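You operate a simulated robot arm through the tools that you are given. There is no shell and no other tool.

You are at the controls of a simulated two-armed robot. One attempt, no reset.

TASK
Shut the small blue lever, put the 26 mm steel block in the drawer and push the stop button in.
Fine: shut the drawer; leave the dials and the ram lever.
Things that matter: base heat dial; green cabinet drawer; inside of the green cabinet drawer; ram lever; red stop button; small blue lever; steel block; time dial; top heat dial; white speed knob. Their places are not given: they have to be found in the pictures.

The check looks at the end state, three seconds after you hand in, the way a careful person would. Anything else that was tipped, shoved, dropped, spilled or broken makes it a failure.

THE ROBOT
Two 7-joint arms with two-finger parallel grippers on one trunk that stands fixed in place. Base frame: the origin is at the foot of the trunk, x ahead of it, y to its left, z up; the work surface is at about z = 0.86. Readings come in m, degrees, newtons and seconds.
The left shoulder is at [0.08, 0.131, 0.947], the right one opposite. With the tool pointing down near the work surface each hand reaches from about 0.4 to 0.86 m from the base axis, measured 20 degrees to its own side. Payload 1.57 kg a hand.
The TCP of each hand is the grasp point between the finger pads, 0.03 m short of the fingertips. In the tool frame z runs along the fingers and y along their closing line. Largest opening 0.11 m; finger width 0.024, thickness 0.012; the body of the gripper, 0.048 by 0.112 m, starts 0.078 m behind the TCP.
Orientation is that of the tool frame in the base frame, as a unit quaternion [x, y, z, w]. With the fingers straight down and closing along the base's y, the tool's x points along the base's -x, its y along +y and its z along -z.

THE INTERFACE
- The arms move only by the tool drive_tool. It takes "left_motion", "right_motion" or both (then of equal length, played together; a hand with none holds still); each is a list of rows, each a list of 7 numbers: the shift along the tool's x, y, z in units of 25 mm (1.0 is 25 mm), then the turn, a rotation vector about the tool's x, y, z in units of 5 degrees (1.0 is 5 degrees), then the closure in counts, from 0 (fully open) to 255 (shut). In form: [[x, y, z, wx, wy, wz, fingers], ...]. A call has 1 to 20 rows; each row shifts and turns the commanded pose from where the row before left it, along the tool's axes as they then stand. A call with a number of a shift or a turn outside -1 to 1 is refused whole. Rows are played at 5 a second. More than 0.05 m and 8.6 degrees between two rows, or a gripper value outside its range, and nothing of the call is played. Where a pose cannot be reached the arm comes as near as it can. A force on the tool above 40 N (or 10 N above the force at the start of the call, whichever is more), or a blocked arm, ends the call early, and 0.2 s more pass. Each finger travels about 0.108 m/s and halts on what it meets, pressing with about 29 N; the grip force reading is that of the motor and also rises with nothing between the fingers. The clock runs only during rows and for 0.2 s after the last one: add rows that do not move to give the fingers time. The reply holds the time, the measured pose of the TCP, the force on the tool along the base axes, the opening and the grip force, in the units named above and with some noise, with the torque about the TCP (base axes, N m) and any sound that the robot's microphone picked up.
- Cameras (640 x 400 px; columns grow to the right, rows downward): "scene" is now at [-0.0526, -0.0009, 1.4212]; the picture's right is [-0.01, -1.00, 0.00], its down [-0.56, 0.00, -0.83] and it looks along [0.83, -0.01, -0.56] (base axes); focal length 266 px, centre (320, 200). "left" rides on the left gripper at [0.07, -0.016, -0.141] in its tool frame; the picture's right is [0.23, 0.97, 0.00], its down [-0.86, 0.20, -0.48] and it looks along [-0.47, 0.11, 0.88] (tool axes); focal length 222 px, centre (320, 200). "right" rides on the right gripper at [0.07, 0.016, -0.141] in its tool frame; the picture's right is [-0.23, 0.97, 0.00], its down [-0.86, -0.20, -0.48] and it looks along [-0.47, -0.11, 0.88] (tool axes); focal length 222 px, centre (320, 200).
- grab_frame(camera): a new picture of that camera. No time passes.
- aim_head(pan, tilt): turns the head with the scene camera to pan (to the left, within 109 degrees either way) and tilt (down, from -29 to 69), counted from straight ahead of the robot. It gives what a move gives.
- point_at(camera, pixels): for up to 12 pixels [column, row] of the newest picture of that camera ("zoom" is the newest enlarged one), the place [x, y, z] in the base frame of the surface seen there, good to about 0.002 m. No time passes.
- inspect(camera, box): a new picture of the part [left, top, right, bottom] of that camera's present view, enlarged. No time passes.
- close_job(): hands the job in; it is judged then, once.

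Leave the grippers open and the arms clear of the work at the hand-in unless told otherwise.

The tools are called after "Request:" by a JSON object that holds its "method" and its "body". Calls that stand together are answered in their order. drive_tool: Moves the arms, as the interface text tells. Its arguments: {"type":"object","properties":{"left_motion":{"type":"array","items":{"type":"array","items":{"type":"number"}}},"right_motion":{"type":"array","items":{"type":"array","items":{"type":"number"}}}},"required":[]} The other tools are called the same way: aim_head (pan, tilt) turns the head that bears the scene camera; grab_frame (camera) takes a picture; point_at (camera, pixels) gives the place of the surface under pixels of a picture; inspect (camera, box) takes an enlarged picture of a part of a camera's view; close_job () hands the job in.

At the start:

```text
time_s: 0.0
left_tool_pos: [0.5834, 0.1618, 1.1646]
left_orientation: [0.001, 1.0, 0.0, 0.0]
left_contact_force: [0.4, 0.1, -0.1]
left_torque: [-0.01, -0.01, -0.01]
left_width: 0.11
left_grasp_force: 0.2
right_tool_pos: [0.6069, -0.2729, 1.2013]
right_orientation: [0.0, 1.0, 0.0, -0.001]
right_contact_force: [0.4, 0.2, 0.8]
right_torque: [-0.04, 0.02, -0.01]
right_width: 0.1097
right_grasp_force: 0.1
head pan, tilt: [-0.4, 34.2]
```

scene: 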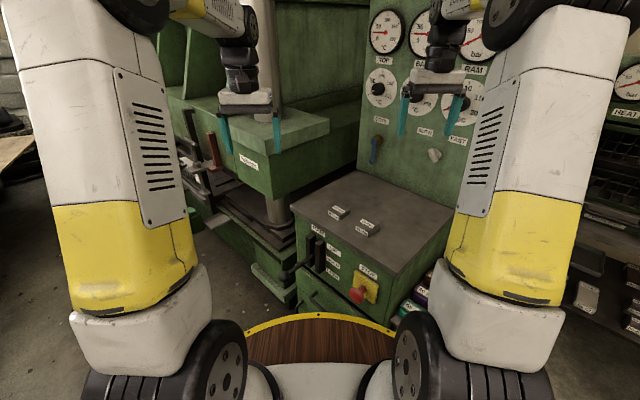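
right: 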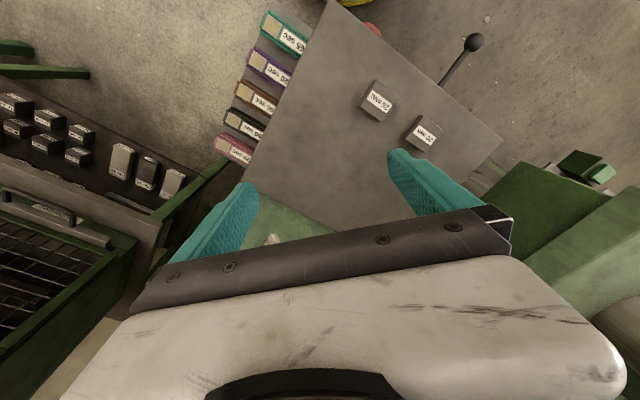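
left: 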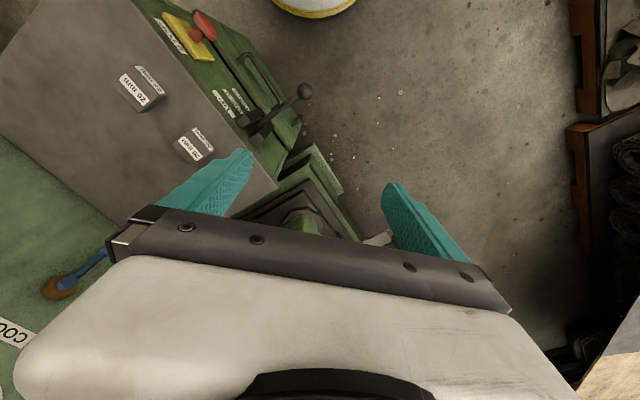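

I see a green press with a cabinet. On its top are two steel blocks near (340,212) and (367,228). The cabinet front has a red stop button near (357,294), and there is a blue lever on the panel near (375,150). I'll enlarge these areas.

Request:
{"method": "inspect", "body": {"camera": "scene", "box": [280, 180, 460, 330]}}

Request:
{"method": "inspect", "body": {"camera": "scene", "box": [350, 60, 500, 190]}}

Request:
{"method": "inspect", "body": {"camera": "scene", "box": [160, 90, 310, 310]}}

Request:
{"method": "inspect", "body": {"camera": "left", "box": [20, 0, 340, 280]}}

Request:
{"method": "inspect", "body": {"camera": "right", "box": [220, 0, 520, 200]}}

```text
2.67 times, centred on (370, 255) of scene
```

zoom: 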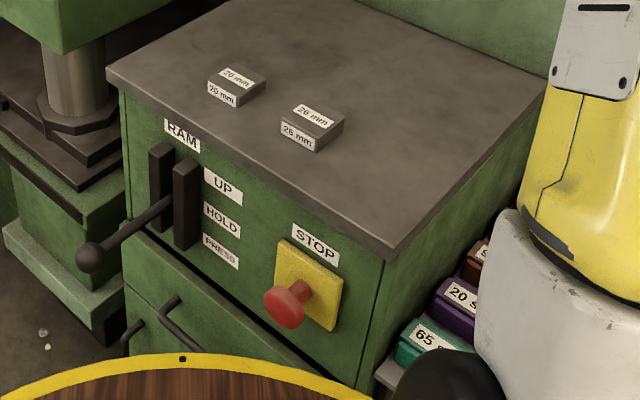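

```text
3.08 times, centred on (425, 125) of scene
```

zoom: 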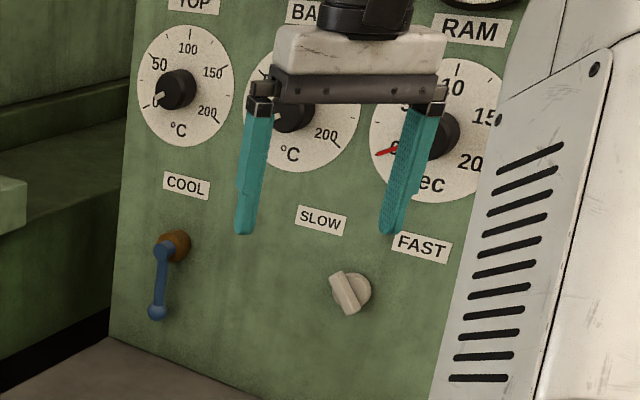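

```text
1.82 times, centred on (235, 200) of scene
```

zoom: 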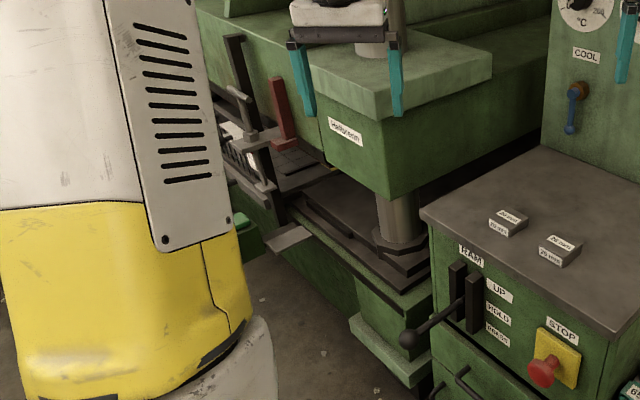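

```text
1.43 times, centred on (180, 140) of left
```

zoom: 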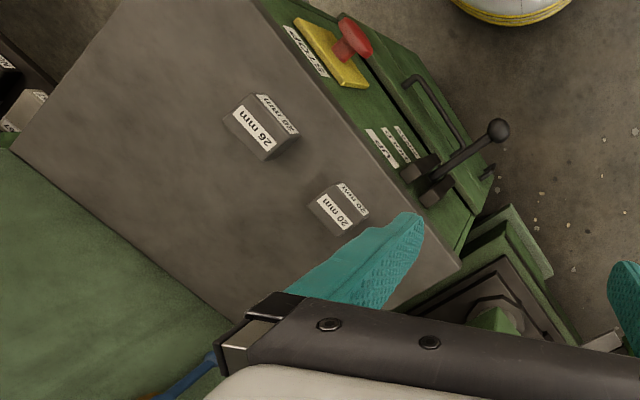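

```text
2.00 times, centred on (370, 100) of right
```

zoom: 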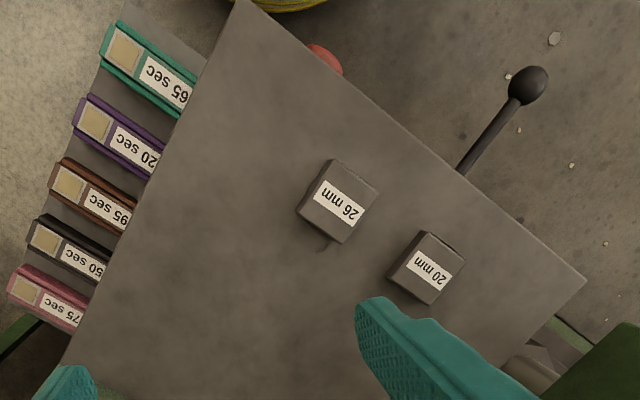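

I'll get 3D points on the scene view first, then enlarge again to measure the cabinet features more exactly.

Request:
{"method": "inspect", "body": {"camera": "scene", "box": [290, 190, 450, 330]}}

Request:
{"method": "point_at", "body": {"camera": "scene", "pixels": [[340, 210], [367, 227], [290, 208], [393, 273], [453, 208], [357, 294], [373, 285], [284, 276], [315, 307], [374, 176], [378, 150], [434, 155]]}}

```text
2.86 times, centred on (370, 260) of scene
```

zoom: 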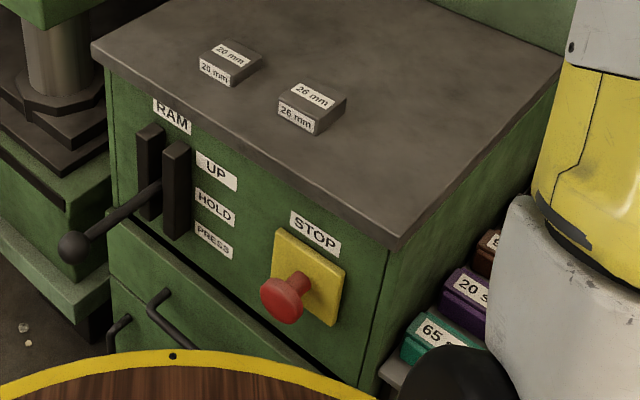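

```text
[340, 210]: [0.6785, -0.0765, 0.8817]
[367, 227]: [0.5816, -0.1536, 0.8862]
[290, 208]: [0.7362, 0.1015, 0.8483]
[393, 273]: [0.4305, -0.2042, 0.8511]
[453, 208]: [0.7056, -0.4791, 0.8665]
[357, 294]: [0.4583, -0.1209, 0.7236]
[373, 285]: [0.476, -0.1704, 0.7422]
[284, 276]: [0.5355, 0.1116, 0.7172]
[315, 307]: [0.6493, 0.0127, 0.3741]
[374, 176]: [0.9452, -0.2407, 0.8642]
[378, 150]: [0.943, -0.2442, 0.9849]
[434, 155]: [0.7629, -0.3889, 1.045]
```

The cabinet is turned about 45° from the base axes. Its front face looks toward (-x, +y), and the drawer sits low on it. I'll tilt the head down for a better view.

Request:
{"method": "aim_head", "body": {"pan": 0, "tilt": 60}}

Request:
{"method": "grab_frame", "body": {"camera": "scene"}}

```text
time_s: 0.9
left_tool_pos: [0.5836, 0.1621, 1.1645]
left_orientation: [-0.001, 1.0, 0.001, 0.0]
left_contact_force: [0.3, 0.9, -0.4]
left_torque: [0.0, 0.01, 0.02]
left_width: 0.11
left_grasp_force: 0.0
right_tool_pos: [0.6076, -0.2721, 1.2017]
right_orientation: [0.0, 1.0, 0.0, -0.001]
right_contact_force: [-0.3, -1.0, 0.2]
right_torque: [0.01, -0.01, 0.01]
right_width: 0.1099
right_grasp_force: 0.0
head pan, tilt: [0.0, 60.0]
```

```text
taken
```

scene: 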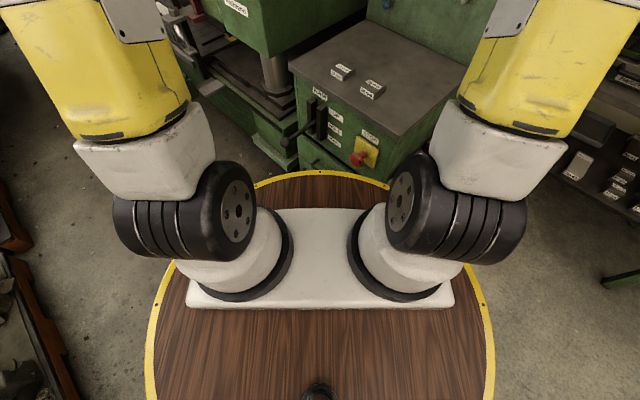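

The trunk blocks this view, but the left wrist camera sees the cabinet front. I'll measure points there.

Request:
{"method": "inspect", "body": {"camera": "left", "box": [140, 0, 340, 150]}}

Request:
{"method": "point_at", "body": {"camera": "left", "pixels": [[203, 20], [196, 35], [232, 60], [275, 98], [245, 85], [280, 182], [139, 95], [195, 147], [304, 91], [265, 120], [60, 285], [98, 258]]}}

```text
2.67 times, centred on (240, 75) of left
```

zoom: 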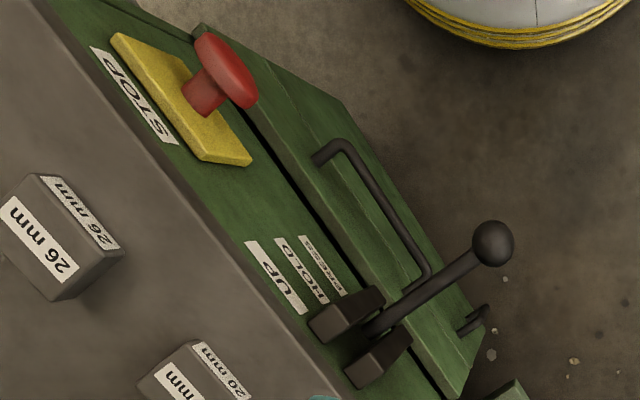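

```text
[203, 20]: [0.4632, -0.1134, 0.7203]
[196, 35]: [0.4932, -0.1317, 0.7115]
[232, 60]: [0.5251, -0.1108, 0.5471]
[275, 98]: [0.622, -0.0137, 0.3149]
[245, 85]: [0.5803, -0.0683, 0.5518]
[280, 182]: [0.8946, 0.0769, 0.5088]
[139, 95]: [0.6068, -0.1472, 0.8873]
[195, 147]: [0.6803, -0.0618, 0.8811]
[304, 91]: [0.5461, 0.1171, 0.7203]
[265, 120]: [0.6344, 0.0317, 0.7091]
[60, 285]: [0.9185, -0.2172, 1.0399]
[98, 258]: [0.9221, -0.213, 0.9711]
```

I'll measure the drawer edges, the handle, the button and the lever in this enlarged picture.

Request:
{"method": "point_at", "body": {"camera": "zoom", "pixels": [[345, 148], [318, 157], [385, 205], [425, 280], [408, 288], [280, 110], [272, 90], [340, 100], [470, 325], [485, 308], [420, 345], [457, 390]]}}

Request:
{"method": "inspect", "body": {"camera": "left", "box": [185, 5, 285, 75]}}

```text
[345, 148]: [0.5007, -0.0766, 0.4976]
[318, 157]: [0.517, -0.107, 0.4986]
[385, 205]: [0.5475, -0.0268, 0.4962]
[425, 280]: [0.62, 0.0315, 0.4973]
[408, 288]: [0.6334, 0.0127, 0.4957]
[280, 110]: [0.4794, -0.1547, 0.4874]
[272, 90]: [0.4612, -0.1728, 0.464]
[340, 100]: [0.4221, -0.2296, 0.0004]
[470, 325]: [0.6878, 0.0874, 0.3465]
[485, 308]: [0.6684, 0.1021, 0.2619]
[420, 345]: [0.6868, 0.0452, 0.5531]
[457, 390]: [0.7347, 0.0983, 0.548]
```

```text
5.71 times, centred on (235, 40) of left
```

zoom: 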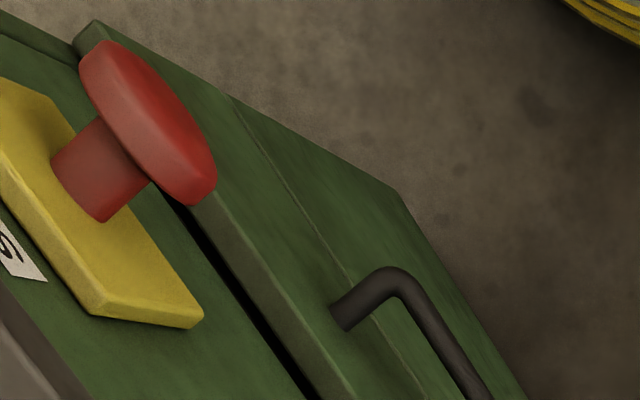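

I've got rough places for the drawer (front face at z ≈ 0.45–0.55, bar handle at z ≈ 0.497), the stop button and the ram lever. Next I'll aim the head at the panel to study the blue lever.

Request:
{"method": "point_at", "body": {"camera": "scene", "pixels": [[320, 175], [260, 185], [390, 185], [320, 350], [230, 200], [310, 135], [325, 150]]}}

Request:
{"method": "aim_head", "body": {"pan": -14, "tilt": 24}}

Request:
{"method": "grab_frame", "body": {"camera": "scene"}}

Request:
{"method": "inspect", "body": {"camera": "scene", "box": [240, 100, 400, 220]}}

```text
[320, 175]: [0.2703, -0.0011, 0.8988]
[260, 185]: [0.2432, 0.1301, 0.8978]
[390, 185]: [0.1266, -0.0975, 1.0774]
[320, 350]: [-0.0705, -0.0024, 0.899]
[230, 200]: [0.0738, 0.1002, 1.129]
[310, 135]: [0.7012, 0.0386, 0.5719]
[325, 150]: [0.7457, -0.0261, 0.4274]
```

```text
time_s: 1.9
left_tool_pos: [0.5835, 0.1633, 1.1642]
left_orientation: [0.0, 1.0, 0.0, -0.001]
left_contact_force: [0.1, -0.2, 0.4]
left_torque: [0.01, 0.01, -0.01]
left_width: 0.1102
left_grasp_force: 0.0
right_tool_pos: [0.6072, -0.2726, 1.2012]
right_orientation: [0.0, 1.0, 0.0, 0.0]
right_contact_force: [0.2, 0.5, 0.8]
right_torque: [-0.01, 0.02, -0.02]
right_width: 0.11
right_grasp_force: 0.0
head pan, tilt: [-14.0, 24.0]
```

```text
taken
```

scene: 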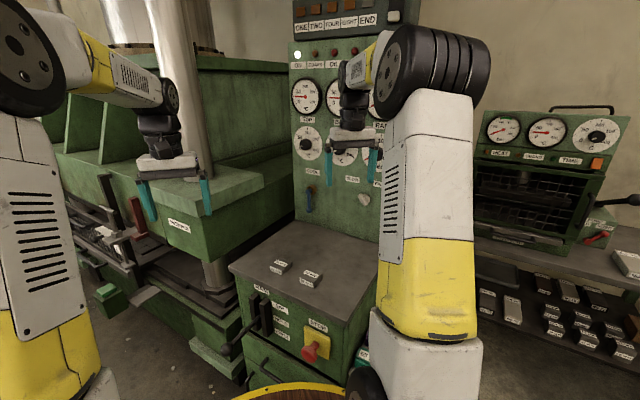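

```text
3.33 times, centred on (320, 160) of scene
```

zoom: 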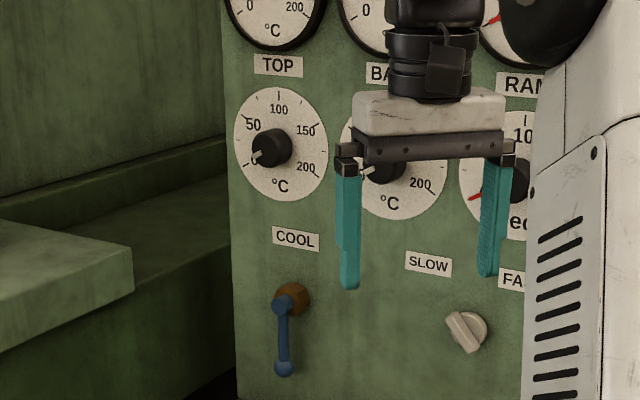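

The lever hangs straight down from its brass pivot. I'll enlarge further and measure it.

Request:
{"method": "inspect", "body": {"camera": "scene", "box": [290, 150, 360, 220]}}

Request:
{"method": "point_at", "body": {"camera": "scene", "pixels": [[307, 190], [312, 188], [309, 200], [309, 210], [330, 210], [330, 180], [363, 199], [340, 245], [350, 228], [300, 215]]}}

```text
5.71 times, centred on (325, 185) of scene
```

zoom: 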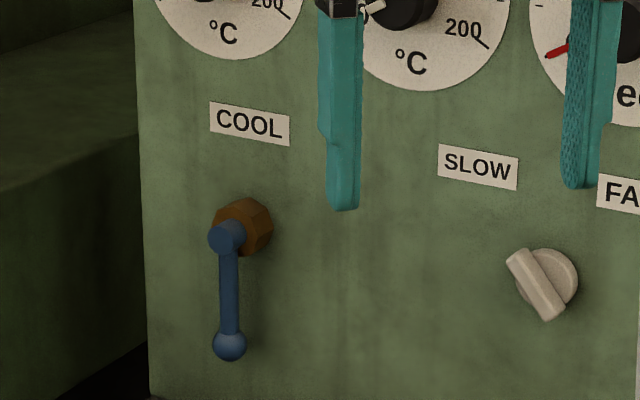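

```text
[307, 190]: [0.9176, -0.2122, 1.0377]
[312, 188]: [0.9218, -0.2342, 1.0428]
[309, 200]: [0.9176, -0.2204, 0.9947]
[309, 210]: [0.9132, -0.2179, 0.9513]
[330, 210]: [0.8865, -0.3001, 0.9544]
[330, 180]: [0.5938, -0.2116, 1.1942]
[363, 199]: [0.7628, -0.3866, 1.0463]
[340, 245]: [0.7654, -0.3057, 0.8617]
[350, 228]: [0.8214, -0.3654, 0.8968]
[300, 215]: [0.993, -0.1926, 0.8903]
```

The blue lever's pivot is at about (0.918, -0.215, 1.04) and its ball end at about (0.913, -0.218, 0.952). It stands roughly 4 cm off the panel. Before moving, I'll check where the press head and neighbouring objects are.

Request:
{"method": "point_at", "body": {"camera": "scene", "pixels": [[260, 185], [262, 177], [195, 222], [165, 205], [240, 240], [284, 262], [307, 275], [376, 265], [295, 190], [215, 270], [225, 175]]}}

Request:
{"method": "inspect", "body": {"camera": "scene", "box": [230, 220, 390, 340]}}

```text
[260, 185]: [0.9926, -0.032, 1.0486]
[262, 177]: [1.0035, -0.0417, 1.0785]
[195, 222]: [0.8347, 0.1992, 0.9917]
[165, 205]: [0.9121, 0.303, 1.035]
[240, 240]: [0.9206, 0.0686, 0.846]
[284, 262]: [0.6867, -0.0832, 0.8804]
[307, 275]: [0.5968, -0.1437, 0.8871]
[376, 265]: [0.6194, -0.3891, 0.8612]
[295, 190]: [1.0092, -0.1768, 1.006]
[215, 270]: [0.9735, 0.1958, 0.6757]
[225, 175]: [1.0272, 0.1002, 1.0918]
```

```text
3.33 times, centred on (310, 280) of scene
```

zoom: 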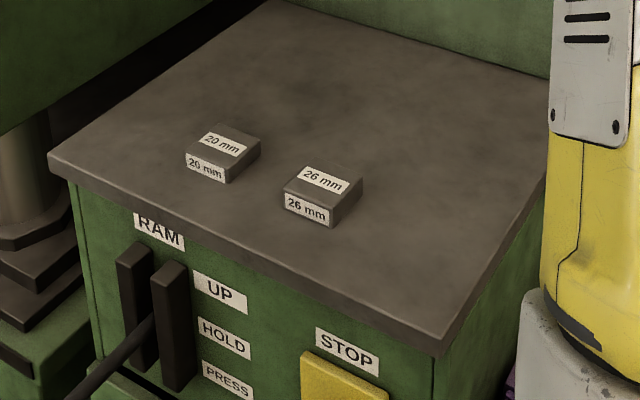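

The press head sits well to the left of the lever, so there is room. I'll turn the right hand in place: yaw so the closing line lies along the panel, then pitch the fingers 45° up toward the panel. The fingers close at the same time.

Request:
{"method": "drive_tool", "body": {"right_motion": [[0, 0, 0, 0, 0, 1, 120], [0, 0, 0, 0, 0, 1, 200], [0, 0, 0, 0, 0, 1, 255], [0, 0, 0, 0, 0, 1, 255], [0, 0, 0, 0, 0, 1, 255], [0, 0, 0, 0, 0, 1, 255], [0, 0, 0, 0, 0, 1, 255], [0, 0, 0, 0, 0, 1, 255], [0, 0, 0, 0, 0, 1, 255], [0, 0, 0, 0, -1, 0, 255], [0, 0, 0, 0, -1, 0, 255], [0, 0, 0, 0, -1, 0, 255], [0, 0, 0, 0, -1, 0, 255], [0, 0, 0, 0, -1, 0, 255], [0, 0, 0, 0, -1, 0, 255], [0, 0, 0, 0, -1, 0, 255], [0, 0, 0, 0, -1, 0, 255], [0, 0, 0, 0, -1, 0, 255]]}}

Request:
{"method": "grab_frame", "body": {"camera": "right"}}

Request:
{"method": "grab_frame", "body": {"camera": "scene"}}

```text
time_s: 5.7
left_tool_pos: [0.583, 0.1625, 1.1643]
left_orientation: [0.0, 1.0, 0.0, 0.0]
left_contact_force: [0.4, 0.0, -0.8]
left_torque: [0.03, 0.02, -0.01]
left_width: 0.1103
left_grasp_force: 0.0
right_tool_pos: [0.6069, -0.2728, 1.2016]
right_orientation: [0.354, 0.853, -0.146, 0.355]
right_contact_force: [-0.3, 1.2, 0.1]
right_torque: [0.0, 0.02, 0.03]
right_width: 0.0
right_grasp_force: 21.5
head pan, tilt: [-14.0, 24.0]
```

```text
taken
```

right: 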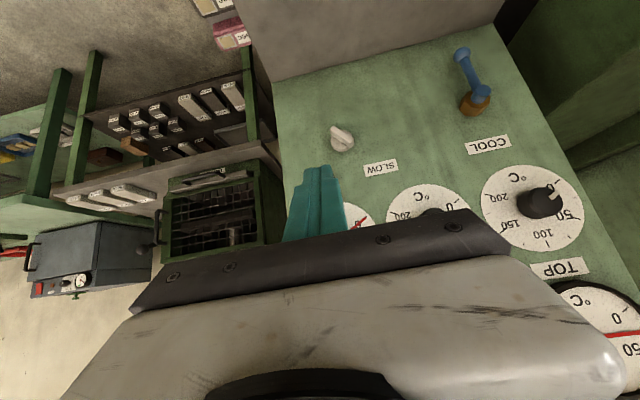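

```text
taken
```

scene: 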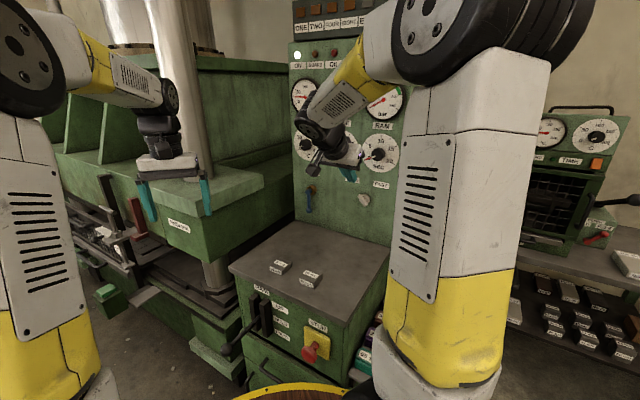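

The turn worked, and the right camera now sees the panel upside down. I'll enlarge the lever area.

Request:
{"method": "inspect", "body": {"camera": "right", "box": [420, 20, 540, 160]}}

Request:
{"method": "point_at", "body": {"camera": "right", "pixels": [[461, 53], [469, 72], [477, 90], [475, 105], [500, 100], [440, 100], [342, 138], [500, 30], [487, 145]]}}

```text
2.86 times, centred on (480, 90) of right
```

zoom: 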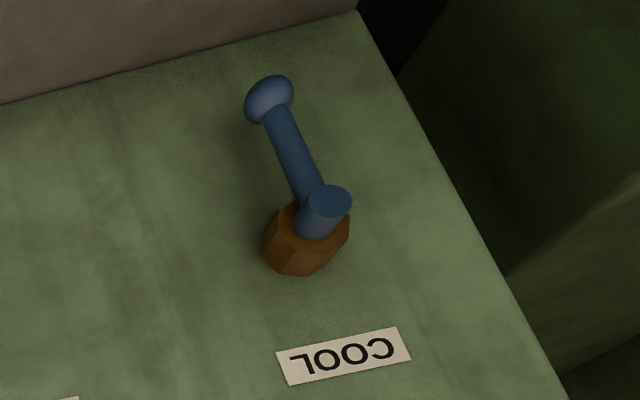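

```text
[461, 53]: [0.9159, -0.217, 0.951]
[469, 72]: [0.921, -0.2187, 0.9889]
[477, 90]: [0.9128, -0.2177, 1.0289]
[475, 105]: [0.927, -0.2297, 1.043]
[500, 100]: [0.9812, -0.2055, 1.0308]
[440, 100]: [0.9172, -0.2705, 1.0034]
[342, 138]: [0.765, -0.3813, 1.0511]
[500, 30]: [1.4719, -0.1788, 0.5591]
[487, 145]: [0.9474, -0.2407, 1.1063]
```

There are no marks on the lever. I'll bring the closed fingers to a spot in front of the panel, just right of the lever, while keeping the 45° tilt.

Request:
{"method": "drive_tool", "body": {"right_motion": [[0.119, 0.876, 0.786, 0, 0, 0, 255], [0.119, 0.876, 0.786, 0, 0, 0, 255], [0.119, 0.876, 0.786, 0, 0, 0, 255], [0.119, 0.876, 0.786, 0, 0, 0, 255], [0.119, 0.876, 0.786, 0, 0, 0, 255], [0.119, 0.876, 0.786, 0, 0, 0, 255], [0.119, 0.876, 0.786, 0, 0, 0, 255], [0.119, 0.876, 0.786, 0, 0, 0, 255], [0.119, 0.876, 0.786, 0, 0, 0, 255], [0.119, 0.876, 0.786, 0, 0, 0, 255], [0, 0, 0, 0, 0, 0, 255]]}}

Request:
{"method": "grab_frame", "body": {"camera": "right"}}

Request:
{"method": "grab_frame", "body": {"camera": "scene"}}

```text
time_s: 8.1
left_tool_pos: [0.5836, 0.1637, 1.164]
left_orientation: [0.0, 1.0, 0.0, 0.0]
left_contact_force: [0.0, -0.3, 0.9]
left_torque: [0.0, 0.01, -0.03]
left_width: 0.1099
left_grasp_force: 0.0
right_tool_pos: [0.8461, -0.2031, 1.043]
right_orientation: [0.354, 0.854, -0.146, 0.354]
right_contact_force: [0.1, 0.0, 0.8]
right_torque: [0.0, 0.0, 0.0]
right_width: 0.0
right_grasp_force: 21.0
head pan, tilt: [-14.0, 24.0]
```

```text
taken
```

right: 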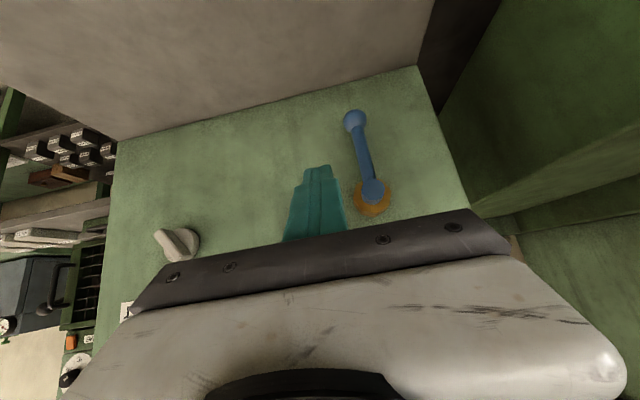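

```text
taken
```

scene: 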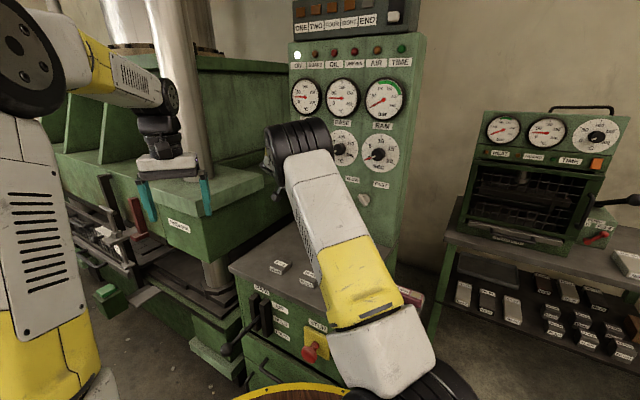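

The hand arrived at n ≈ -0.742, t ≈ 0.455. The arm's elbow now looks low over the cabinet top, so I'll check its clearance.

Request:
{"method": "point_at", "body": {"camera": "scene", "pixels": [[345, 260], [330, 290], [318, 265], [380, 265], [360, 320], [330, 325], [395, 295], [312, 262]]}}

```text
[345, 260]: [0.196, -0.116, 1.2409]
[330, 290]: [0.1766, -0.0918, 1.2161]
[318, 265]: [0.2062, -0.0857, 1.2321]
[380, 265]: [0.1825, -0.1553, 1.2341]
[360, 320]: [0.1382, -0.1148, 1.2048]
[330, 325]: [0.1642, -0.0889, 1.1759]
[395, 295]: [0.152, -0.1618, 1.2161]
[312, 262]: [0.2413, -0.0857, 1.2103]
```

The arm passes at z ≈ 1.2, well clear. Now I'll advance 80 mm along the fingers so the tips sit beside the lever.

Request:
{"method": "drive_tool", "body": {"right_motion": [[0, 0, 0.8, 0, 0, 0, 255], [0, 0, 0.8, 0, 0, 0, 255], [0, 0, 0.8, 0, 0, 0, 255], [0, 0, 0.8, 0, 0, 0, 255], [0, 0, 0, 0, 0, 0, 255]]}}

Request:
{"method": "grab_frame", "body": {"camera": "right"}}

```text
time_s: 9.3
left_tool_pos: [0.5837, 0.1623, 1.1646]
left_orientation: [0.0, 1.0, 0.0, 0.0]
left_contact_force: [0.0, 0.0, 0.4]
left_torque: [-0.01, 0.03, 0.0]
left_width: 0.1103
left_grasp_force: 0.1
right_tool_pos: [0.8864, -0.2403, 0.9838]
right_orientation: [0.353, 0.854, -0.146, 0.354]
right_contact_force: [0.5, 0.4, 0.1]
right_torque: [0.0, 0.0, 0.01]
right_width: 0.0
right_grasp_force: 21.0
head pan, tilt: [-14.0, 24.0]
```

```text
taken
```

right: 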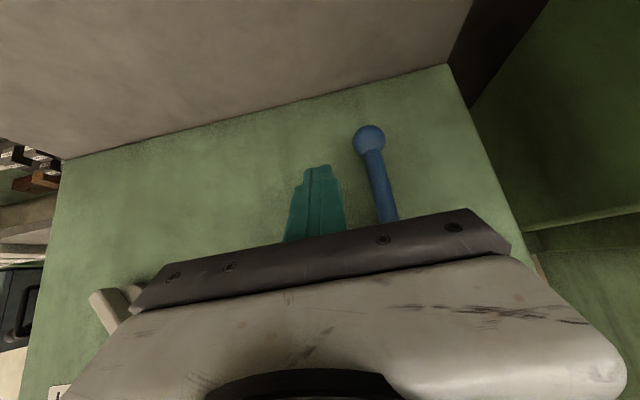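

The fingers are just right of the lever and clear of the panel. I'll try a gentle push to the left, which is clockwise when facing the panel, and watch the force.

Request:
{"method": "drive_tool", "body": {"right_motion": [[0, 0.4, 0, 0, 0, 0, 255], [0, 0.4, 0, 0, 0, 0, 255], [0, 0.3, 0, 0, 0, 0, 255], [0, 0.3, 0, 0, 0, 0, 255]]}}

Request:
{"method": "grab_frame", "body": {"camera": "right"}}

```text
time_s: 10.5
left_tool_pos: [0.5828, 0.1623, 1.1657]
left_orientation: [0.001, 1.0, 0.0, 0.0]
left_contact_force: [0.1, 0.4, -0.5]
left_torque: [0.03, 0.02, -0.01]
left_width: 0.11
left_grasp_force: 0.1
right_tool_pos: [0.9064, -0.2226, 0.9846]
right_orientation: [0.356, 0.853, -0.152, 0.35]
right_contact_force: [-24.9, -2.0, 10.1]
right_torque: [0.02, -0.15, -0.02]
right_width: 0.0
right_grasp_force: 20.9
head pan, tilt: [-14.0, 24.0]
stopped in row 4 (right hand): the force on the tool passed its limit at 43 N (the readings are from after the stop); the commanded pose is now the measured one
```

```text
taken
```

right: 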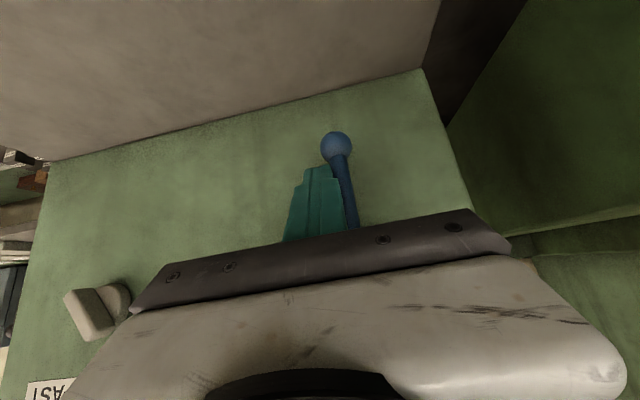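

The lever did not yield to the left: 43 N with the finger touching it, so there's a stop there. I'll back off and go round to the left side, then push to the right.

Request:
{"method": "drive_tool", "body": {"right_motion": [[0, -0.4, 0, 0, 0, 0, 255], [0, -0.4, -0.4, 0, 0, 0, 255], [0, 0, -0.8, 0, 0, 0, 255], [0, 0, -0.8, 0, 0, 0, 255], [0, 0, -0.8, 0, 0, 0, 255], [0, 0.8, 0, 0, 0, 0, 255], [0, 0.8, 0, 0, 0, 0, 255], [0, 0.8, 0, 0, 0, 0, 255], [0, 0.5, 0, 0, 0, 0, 255], [0, 0, 0, 0, 0, 0, 255]]}}

Request:
{"method": "grab_frame", "body": {"camera": "right"}}

```text
time_s: 12.7
left_tool_pos: [0.5845, 0.1624, 1.1645]
left_orientation: [0.0, 1.0, 0.0, 0.0]
left_contact_force: [-0.4, 0.8, -0.2]
left_torque: [-0.01, -0.01, 0.06]
left_width: 0.1098
left_grasp_force: 0.1
right_tool_pos: [0.9114, -0.148, 1.0338]
right_orientation: [0.355, 0.854, -0.15, 0.35]
right_contact_force: [-0.4, -0.4, 0.8]
right_torque: [0.0, 0.01, 0.0]
right_width: 0.0
right_grasp_force: 21.1
head pan, tilt: [-14.0, 24.0]
```

```text
taken
```

right: 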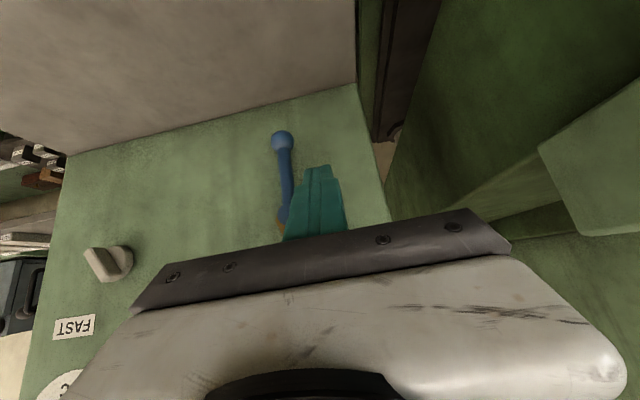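

I'm now left of the lever at t ≈ 0.54. I'll advance along the fingers by 67 mm.

Request:
{"method": "drive_tool", "body": {"right_motion": [[0, 0, 0.7, 0, 0, 0, 255], [0, 0, 0.7, 0, 0, 0, 255], [0, 0, 0.7, 0, 0, 0, 255], [0, 0, 0.6, 0, 0, 0, 255], [0, 0, 0, 0, 0, 0, 255]]}}

Request:
{"method": "grab_frame", "body": {"camera": "right"}}

```text
time_s: 13.9
left_tool_pos: [0.5828, 0.1626, 1.1632]
left_orientation: [0.0, 1.0, 0.0, -0.001]
left_contact_force: [0.3, -0.2, 0.3]
left_torque: [-0.01, 0.0, -0.01]
left_width: 0.1099
left_grasp_force: 0.0
right_tool_pos: [0.9348, -0.1836, 0.9819]
right_orientation: [0.356, 0.853, -0.151, 0.351]
right_contact_force: [1.0, 0.1, -1.0]
right_torque: [-0.02, -0.03, -0.04]
right_width: 0.0
right_grasp_force: 20.9
right hand out of reach, approached as far as the arm can: row 3, 4
head pan, tilt: [-14.0, 24.0]
```

```text
taken
```

right: 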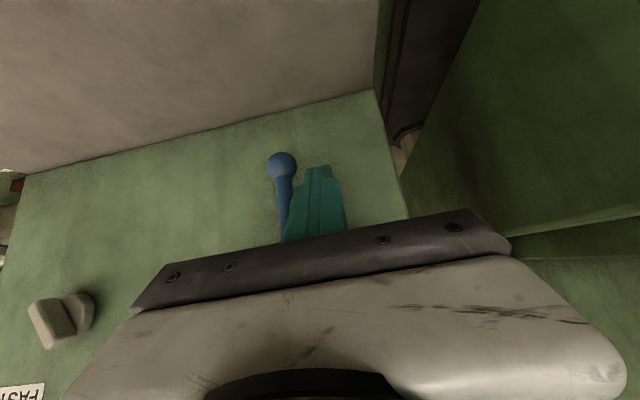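

The tip sits just past the lever's plane. I'll push right gently, following the start of the arc.

Request:
{"method": "drive_tool", "body": {"right_motion": [[-0.1, -0.5, -0.1, 0, 0, 0, 255], [-0.05, -0.4, -0.05, 0, 0, 0, 255], [-0.05, -0.4, -0.05, 0, 0, 0, 255], [-0.05, -0.4, -0.05, 0, 0, 0, 255], [-0.05, -0.3, -0.05, 0, 0, 0, 255]]}}

Request:
{"method": "grab_frame", "body": {"camera": "right"}}

```text
time_s: 15.1
left_tool_pos: [0.5835, 0.1626, 1.1645]
left_orientation: [0.001, 1.0, 0.0, 0.0]
left_contact_force: [0.8, 0.6, -0.9]
left_torque: [-0.03, 0.01, -0.02]
left_width: 0.1101
left_grasp_force: 0.0
right_tool_pos: [0.9323, -0.2054, 0.9895]
right_orientation: [0.355, 0.856, -0.147, 0.346]
right_contact_force: [-2.5, 10.1, -4.0]
right_torque: [-0.2, -0.14, -0.15]
right_width: 0.0
right_grasp_force: 21.4
right hand out of reach, approached as far as the arm can: row 1, 2, 3, 4, 5
head pan, tilt: [-14.0, 24.0]
stopped in row 5 (right hand): the force on the tool passed its limit at 46 N (the readings are from after the stop); the commanded pose is now the measured one
```

```text
taken
```

right: 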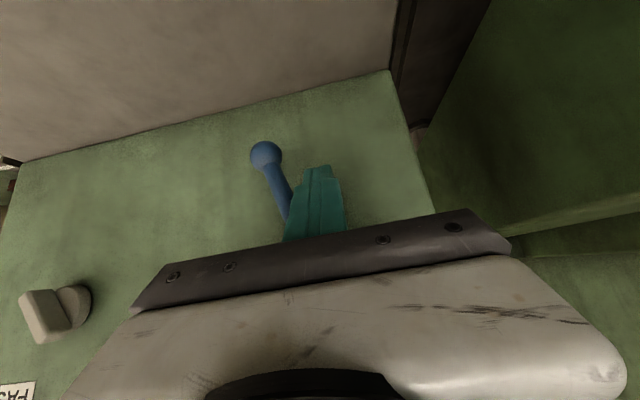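

The force passed 46 N. The finger may have brushed the panel, because n drifted to -0.8045. I'll see whether the lever moved.

Request:
{"method": "point_at", "body": {"camera": "right", "pixels": [[265, 153], [280, 185], [288, 205], [320, 172]]}}

Request:
{"method": "inspect", "body": {"camera": "right", "box": [220, 110, 380, 250]}}

Request:
{"method": "grab_frame", "body": {"camera": "scene"}}

```text
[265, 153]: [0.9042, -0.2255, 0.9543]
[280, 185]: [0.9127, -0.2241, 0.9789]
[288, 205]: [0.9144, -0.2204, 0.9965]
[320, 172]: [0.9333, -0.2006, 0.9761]
```

```text
2.86 times, centred on (300, 180) of right
```

zoom: 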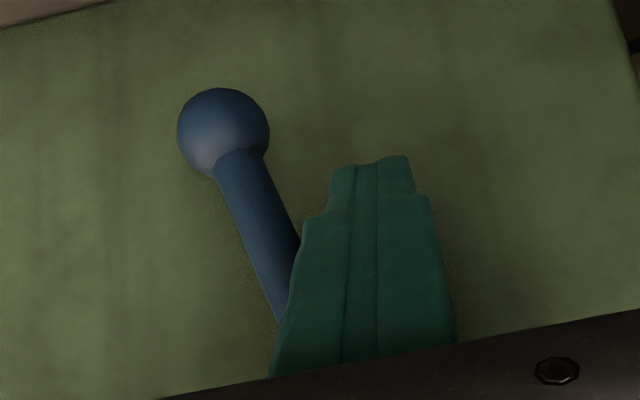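

```text
taken
```

scene: 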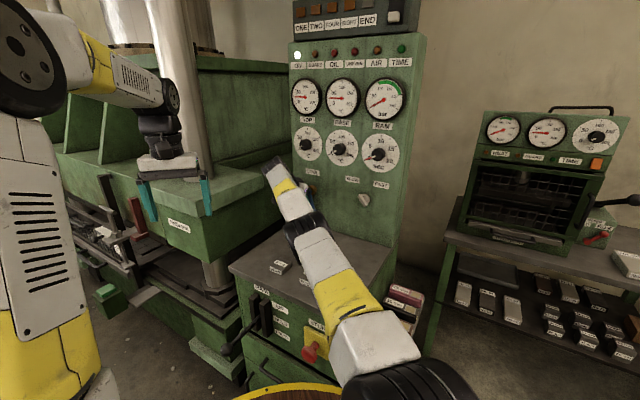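

The lever did move right: the ball went from t ≈ 0.494 to 0.480. The fingers drifted toward the panel near the arm's reach limit. I'll ease off the panel, pitch the hand up 15° for better reach, and check the pose.

Request:
{"method": "drive_tool", "body": {"right_motion": [[0.3, 0.2, -0.3, 0, 0, 0, 255], [0.2, 0, -0.2, 0, -1, 0, 255], [0, 0, 0, 0, -1, 0, 255], [0, 0, 0, 0, -1, 0, 255], [0, 0, 0, 0, 0, 0, 255]]}}

Request:
{"method": "grab_frame", "body": {"camera": "right"}}

Request:
{"method": "point_at", "body": {"camera": "scene", "pixels": [[300, 225], [275, 175], [305, 250], [320, 280]]}}

```text
time_s: 16.2
left_tool_pos: [0.5821, 0.1613, 1.1644]
left_orientation: [0.001, 1.0, 0.0, 0.0]
left_contact_force: [0.0, -0.1, 0.4]
left_torque: [0.01, -0.02, -0.03]
left_width: 0.1102
left_grasp_force: 0.0
right_tool_pos: [0.9565, -0.1856, 0.994]
right_orientation: [0.334, 0.803, -0.194, 0.454]
right_contact_force: [-12.8, 2.9, -3.4]
right_torque: [0.08, 0.14, -0.22]
right_width: 0.0002
right_grasp_force: 21.0
right hand out of reach, approached as far as the arm can: row 2, 3, 4
head pan, tilt: [-14.0, 24.0]
```

```text
taken
```

right: 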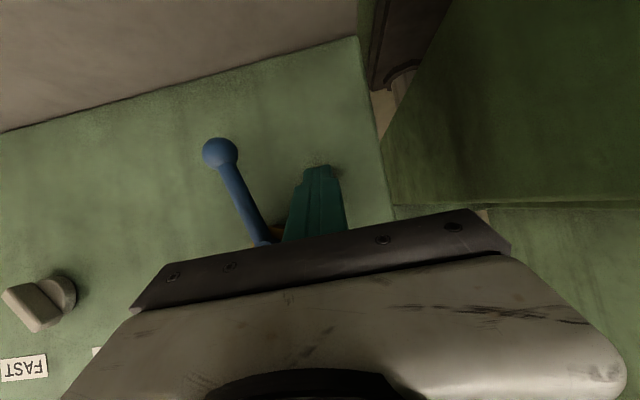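

```text
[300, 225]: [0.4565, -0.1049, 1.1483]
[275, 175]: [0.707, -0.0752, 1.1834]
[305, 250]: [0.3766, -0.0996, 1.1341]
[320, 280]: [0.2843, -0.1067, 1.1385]
```

The arm is at its reach limit in this orientation and was pushed sideways into the panel lightly. I'll retract along the fingers and yaw the hand 25° toward straight ahead, which brings the wrist nearer the shoulder.

Request:
{"method": "drive_tool", "body": {"right_motion": [[0, 0, -0.8, 0, 0, 0, 255], [0, 0, -0.8, 0, 0, 0, 255], [0, 0, -0.4, -0.866, 0, -0.5, 255], [0, 0, 0, -0.866, 0, -0.5, 255], [0, 0, 0, -0.866, 0, -0.5, 255], [0, 0, 0, -0.866, 0, -0.5, 255], [0, 0, 0, -0.866, 0, -0.5, 255], [0, 0, 0, 0, 0, 0, 255]]}}

Request:
{"method": "grab_frame", "body": {"camera": "right"}}

```text
time_s: 18.1
left_tool_pos: [0.5824, 0.1624, 1.1633]
left_orientation: [0.001, 1.0, 0.001, 0.0]
left_contact_force: [0.4, -0.1, 0.2]
left_torque: [-0.01, -0.03, -0.01]
left_width: 0.1103
left_grasp_force: 0.1
right_tool_pos: [1.0103, -0.1421, 1.0252]
right_orientation: [0.152, 0.856, -0.087, 0.486]
right_contact_force: [0.2, 0.4, -0.1]
right_torque: [-0.01, -0.02, -0.01]
right_width: 0.0
right_grasp_force: 21.5
right hand out of reach, approached as far as the arm can: row 1, 2, 3, 4, 5, 6, 7
head pan, tilt: [-14.0, 24.0]
```

```text
taken
```

right: 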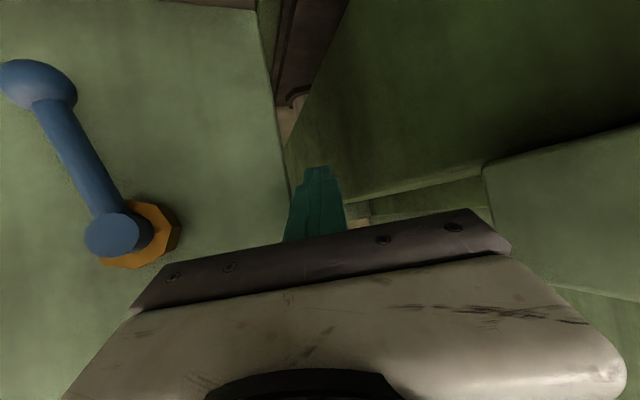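

The hand got carried forward along the arm's stretched limit (no contact force). The fingertips are now left of the panel. I'll retract along the fingers, away from the panel, and recheck.

Request:
{"method": "drive_tool", "body": {"right_motion": [[0, 0, -1, 0, 0, 0, 255], [0, 0, -1, 0, 0, 0, 255], [0, 0, -1, 0, 0, 0, 255], [0, 0, -1, 0, 0, 0, 255], [0, 0, 0, 0, 0, 0, 255], [0, 0, 0, 0, 0, 0, 255]]}}

Request:
{"method": "grab_frame", "body": {"camera": "right"}}

Request:
{"method": "grab_frame", "body": {"camera": "scene"}}

```text
time_s: 19.4
left_tool_pos: [0.5825, 0.1623, 1.1642]
left_orientation: [0.0, 1.0, 0.001, 0.0]
left_contact_force: [0.2, -0.4, 0.3]
left_torque: [0.01, -0.01, -0.02]
left_width: 0.11
left_grasp_force: 0.0
right_tool_pos: [0.9958, -0.1008, 1.0846]
right_orientation: [0.154, 0.857, -0.088, 0.484]
right_contact_force: [0.8, 0.4, -0.1]
right_torque: [-0.02, 0.0, 0.02]
right_width: 0.0
right_grasp_force: 21.0
right hand out of reach, approached as far as the arm can: row 1, 2, 3, 4
head pan, tilt: [-14.0, 24.0]
```

```text
taken
```

right: 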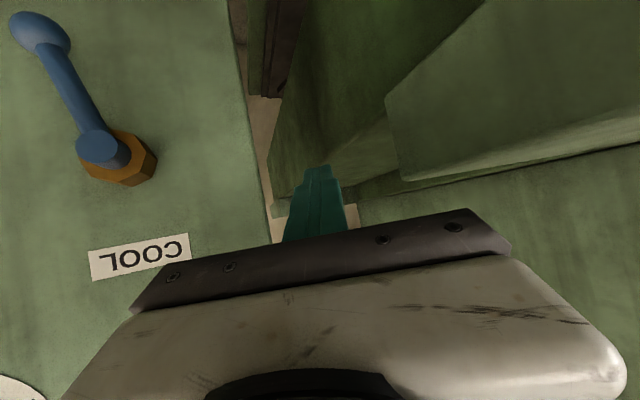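

```text
taken
```

scene: 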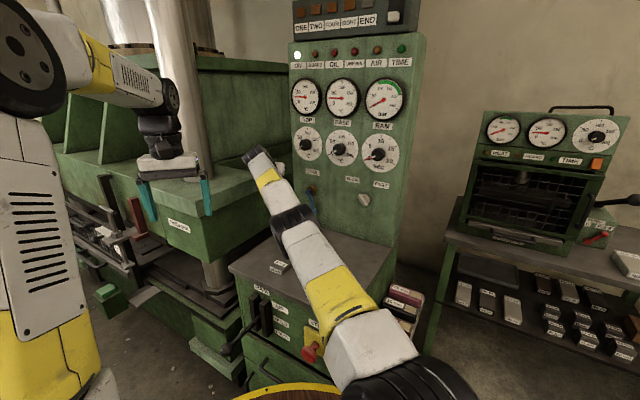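

The arm is stretched nearly straight, so inward motion barely takes effect. I'll command straight back along -x for more distance so the elbow bends.

Request:
{"method": "drive_tool", "body": {"right_motion": [[0.48, -0.35, -0.81, 0, 0, 0, 255], [0.48, -0.35, -0.81, 0, 0, 0, 255], [0.48, -0.35, -0.81, 0, 0, 0, 255], [0.48, -0.35, -0.81, 0, 0, 0, 255], [0.48, -0.35, -0.81, 0, 0, 0, 255], [0, 0, 0, 0, 0, 0, 255], [0, 0, 0, 0, 0, 0, 255]]}}

Request:
{"method": "grab_frame", "body": {"camera": "right"}}

```text
time_s: 21.1
left_tool_pos: [0.5837, 0.1631, 1.1632]
left_orientation: [0.001, 1.0, 0.0, 0.0]
left_contact_force: [-0.7, -0.2, 0.2]
left_torque: [0.0, 0.01, 0.01]
left_width: 0.1101
left_grasp_force: 0.0
right_tool_pos: [0.9948, -0.0928, 1.0946]
right_orientation: [0.153, 0.856, -0.087, 0.486]
right_contact_force: [-0.1, -0.2, 0.8]
right_torque: [-0.02, 0.02, 0.02]
right_width: 0.0
right_grasp_force: 21.1
right hand out of reach, approached as far as the arm can: row 1, 2, 3, 4, 5
head pan, tilt: [-14.0, 24.0]
```

```text
taken
```

right: 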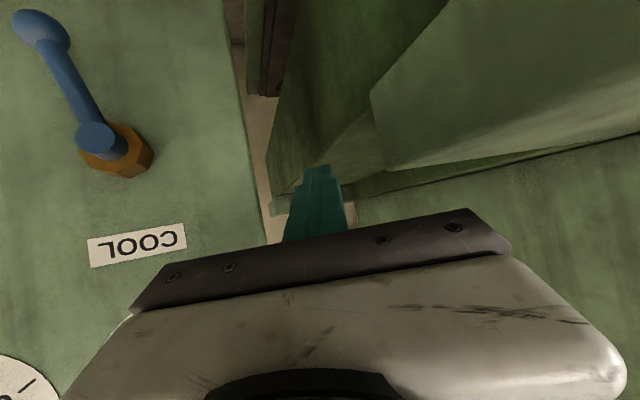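

There was still no inward motion, so the solver seems stuck at the straight-arm pose. I'll pitch the hand back down while moving back and up, as in the earlier reachable posture.

Request:
{"method": "drive_tool", "body": {"right_motion": [[0.48, -0.35, -0.81, 0, 1, 0, 255], [0.48, -0.35, -0.81, 0, 1, 0, 255], [0.48, -0.35, -0.81, 0, 1, 0, 255], [0, 0, 0, 0, 1, 0, 255], [0, 0, 0, 0, 1, 0, 255], [0, 0, 0, 0, 1, 0, 255], [0, 0, 0, 0, 0, 0, 255]]}}

Request:
{"method": "grab_frame", "body": {"camera": "scene"}}

```text
time_s: 22.6
left_tool_pos: [0.5836, 0.1617, 1.163]
left_orientation: [0.001, 1.0, 0.0, 0.0]
left_contact_force: [1.4, 0.3, -1.2]
left_torque: [0.02, -0.02, -0.04]
left_width: 0.1098
left_grasp_force: 0.1
right_tool_pos: [0.8962, -0.0948, 1.0899]
right_orientation: [0.17, 0.953, -0.044, 0.246]
right_contact_force: [0.9, 0.5, 0.2]
right_torque: [0.01, -0.02, -0.01]
right_width: 0.0
right_grasp_force: 21.5
right hand out of reach, approached as far as the arm can: row 1, 2, 3, 4, 5, 6
head pan, tilt: [-14.0, 24.0]
```

```text
taken
```

scene: 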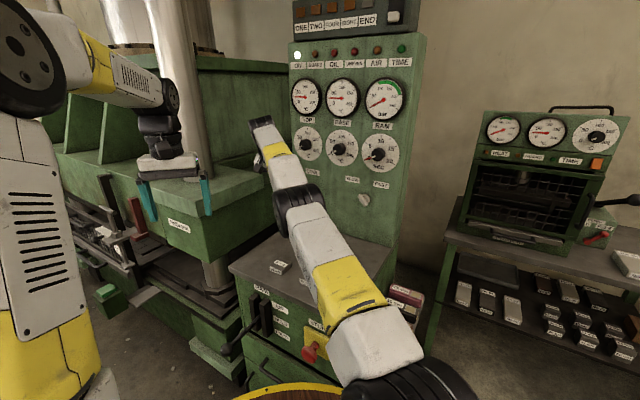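

The arm is still at full stretch. I'll measure points along it to see how the elbow is bent.

Request:
{"method": "point_at", "body": {"camera": "scene", "pixels": [[380, 330], [350, 290], [335, 265], [320, 240], [308, 222], [297, 200], [288, 178], [278, 155], [268, 135], [262, 122]]}}

Request:
{"method": "inspect", "body": {"camera": "scene", "box": [230, 100, 470, 400]}}

```text
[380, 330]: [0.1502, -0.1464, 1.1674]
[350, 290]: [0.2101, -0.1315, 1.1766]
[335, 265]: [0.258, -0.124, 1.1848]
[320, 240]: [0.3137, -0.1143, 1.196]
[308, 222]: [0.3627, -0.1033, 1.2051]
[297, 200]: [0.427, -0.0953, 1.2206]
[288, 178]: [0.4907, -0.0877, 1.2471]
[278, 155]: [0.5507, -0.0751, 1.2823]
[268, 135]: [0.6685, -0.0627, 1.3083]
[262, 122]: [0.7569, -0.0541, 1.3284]
```

```text
1.33 times, centred on (350, 250) of scene
```

zoom: 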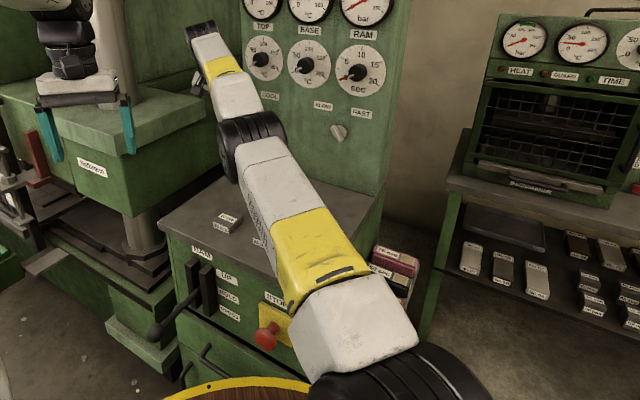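

The forearm slopes up more steeply (0.30) than the upper arm (0.18), so the elbow has gone slightly past straight. I'll nudge outward while pitching the hand down to swing the elbow back through, then come inward.

Request:
{"method": "drive_tool", "body": {"right_motion": [[-0.9, 0.4, 0, 0, 1, 0, 255], [-0.9, 0.4, 0, 0, 1, 0, 255], [-0.9, 0.4, 0, 0, 1, 0, 255], [0.9, -0.4, -0.2, 0, 1, 0, 255], [0.9, -0.4, -0.2, 0, 1, 0, 255], [0.9, -0.4, -0.3, 0, 1, 0, 255], [0.9, -0.4, -0.3, 0, 0, 0, 255], [0.9, -0.4, -0.3, 0, 0, 0, 255], [0, 0, 0, 0, 0, 0, 255]]}}

Request:
{"method": "grab_frame", "body": {"camera": "scene"}}

```text
time_s: 24.6
left_tool_pos: [0.5828, 0.1614, 1.1634]
left_orientation: [0.001, 1.0, 0.0, 0.0]
left_contact_force: [-0.1, 0.0, 0.3]
left_torque: [0.02, 0.0, 0.02]
left_width: 0.11
left_grasp_force: 0.0
right_tool_pos: [0.7641, -0.0766, 1.1188]
right_orientation: [0.176, 0.984, 0.001, -0.009]
right_contact_force: [-0.4, -1.2, -0.8]
right_torque: [0.02, -0.02, 0.01]
right_width: 0.0
right_grasp_force: 21.5
right hand out of reach, approached as far as the arm can: row 1, 2, 3, 4, 5, 6, 7, 8
head pan, tilt: [-14.0, 24.0]
```

```text
taken
```

scene: 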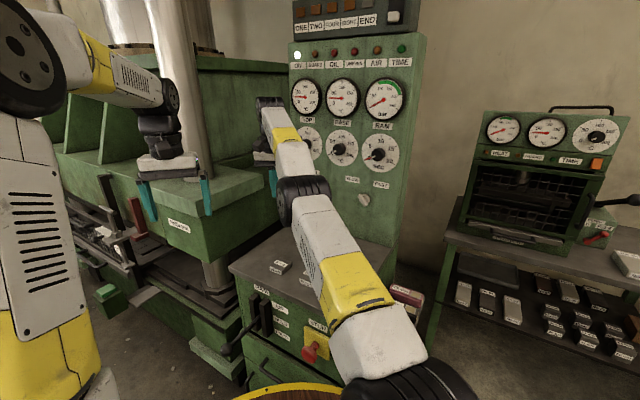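

The tool is now vertical at (0.764, -0.077, 1.119). I'll try pulling straight back along -x.

Request:
{"method": "drive_tool", "body": {"right_motion": [[0.94, -0.35, 0, 0, 0, 0, 255], [0.94, -0.35, 0, 0, 0, 0, 255], [0.94, -0.35, 0, 0, 0, 0, 255], [0.94, -0.35, 0, 0, 0, 0, 255], [0.94, -0.35, 0, 0, 0, 0, 255], [0.94, -0.35, 0, 0, 0, 0, 255], [0, 0, 0, 0, 0, 0, 255]]}}

Request:
{"method": "point_at", "body": {"camera": "scene", "pixels": [[380, 330], [345, 270], [325, 230], [312, 205], [302, 180], [295, 160], [285, 135], [272, 108]]}}

Request:
{"method": "grab_frame", "body": {"camera": "scene"}}

```text
time_s: 26.2
left_tool_pos: [0.5839, 0.1619, 1.1635]
left_orientation: [0.001, 1.0, 0.0, -0.001]
left_contact_force: [-0.6, -0.6, 1.2]
left_torque: [0.03, 0.03, 0.0]
left_width: 0.1099
left_grasp_force: 0.1
right_tool_pos: [0.7465, -0.068, 1.1564]
right_orientation: [0.175, 0.984, 0.001, -0.009]
right_contact_force: [0.6, -0.1, -0.5]
right_torque: [-0.03, 0.01, -0.03]
right_width: 0.0001
right_grasp_force: 21.5
right hand out of reach, approached as far as the arm can: row 1, 2, 3, 4, 5, 6
head pan, tilt: [-14.0, 24.0]
```

```text
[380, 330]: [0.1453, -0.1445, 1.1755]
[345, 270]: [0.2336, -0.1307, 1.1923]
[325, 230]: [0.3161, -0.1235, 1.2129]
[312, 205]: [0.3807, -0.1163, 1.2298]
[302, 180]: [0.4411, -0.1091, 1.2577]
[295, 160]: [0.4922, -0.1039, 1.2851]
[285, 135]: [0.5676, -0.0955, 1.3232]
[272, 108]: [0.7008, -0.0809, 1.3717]
```

```text
taken
```

scene: 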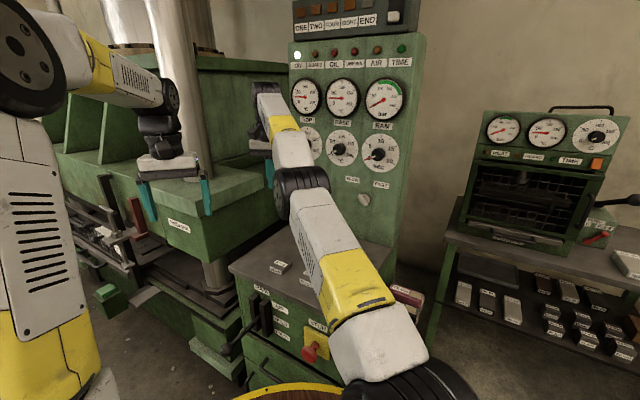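

The hand only slides along its reach sphere. I'll keep pitching the hand past vertical while pulling back. Once the wrist nears its limit, the elbow has to flex to follow.

Request:
{"method": "drive_tool", "body": {"right_motion": [[0.94, -0.35, 0, 0, 1, 0, 255], [0.94, -0.35, 0, 0, 1, 0, 255], [0.94, -0.35, 0, 0, 1, 0, 255], [0.94, -0.35, 0, 0, 1, 0, 255], [0.94, -0.35, 0.2, 0, 1, 0, 255], [0.94, -0.35, 0.3, 0, 1, 0, 255], [0.94, -0.35, 0.4, 0, 1, 0, 255], [0.94, -0.35, 0.4, 0, 1, 0, 255], [0, 0, 0, 0, 0, 0, 255]]}}

Request:
{"method": "grab_frame", "body": {"camera": "scene"}}

```text
time_s: 28.2
left_tool_pos: [0.5832, 0.1622, 1.1631]
left_orientation: [0.001, 1.0, 0.0, 0.001]
left_contact_force: [0.3, 0.7, -0.4]
left_torque: [-0.02, -0.04, -0.01]
left_width: 0.1097
left_grasp_force: 0.1
right_tool_pos: [0.5894, -0.0676, 1.175]
right_orientation: [0.169, 0.942, 0.053, -0.286]
right_contact_force: [0.2, 0.6, 0.8]
right_torque: [0.01, -0.01, -0.02]
right_width: 0.0001
right_grasp_force: 21.2
right hand out of reach, approached as far as the arm can: row 1, 5, 7
head pan, tilt: [-14.0, 24.0]
```

```text
taken
```

scene: 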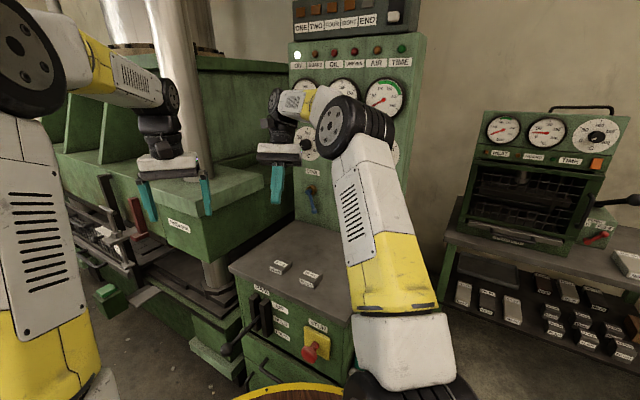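

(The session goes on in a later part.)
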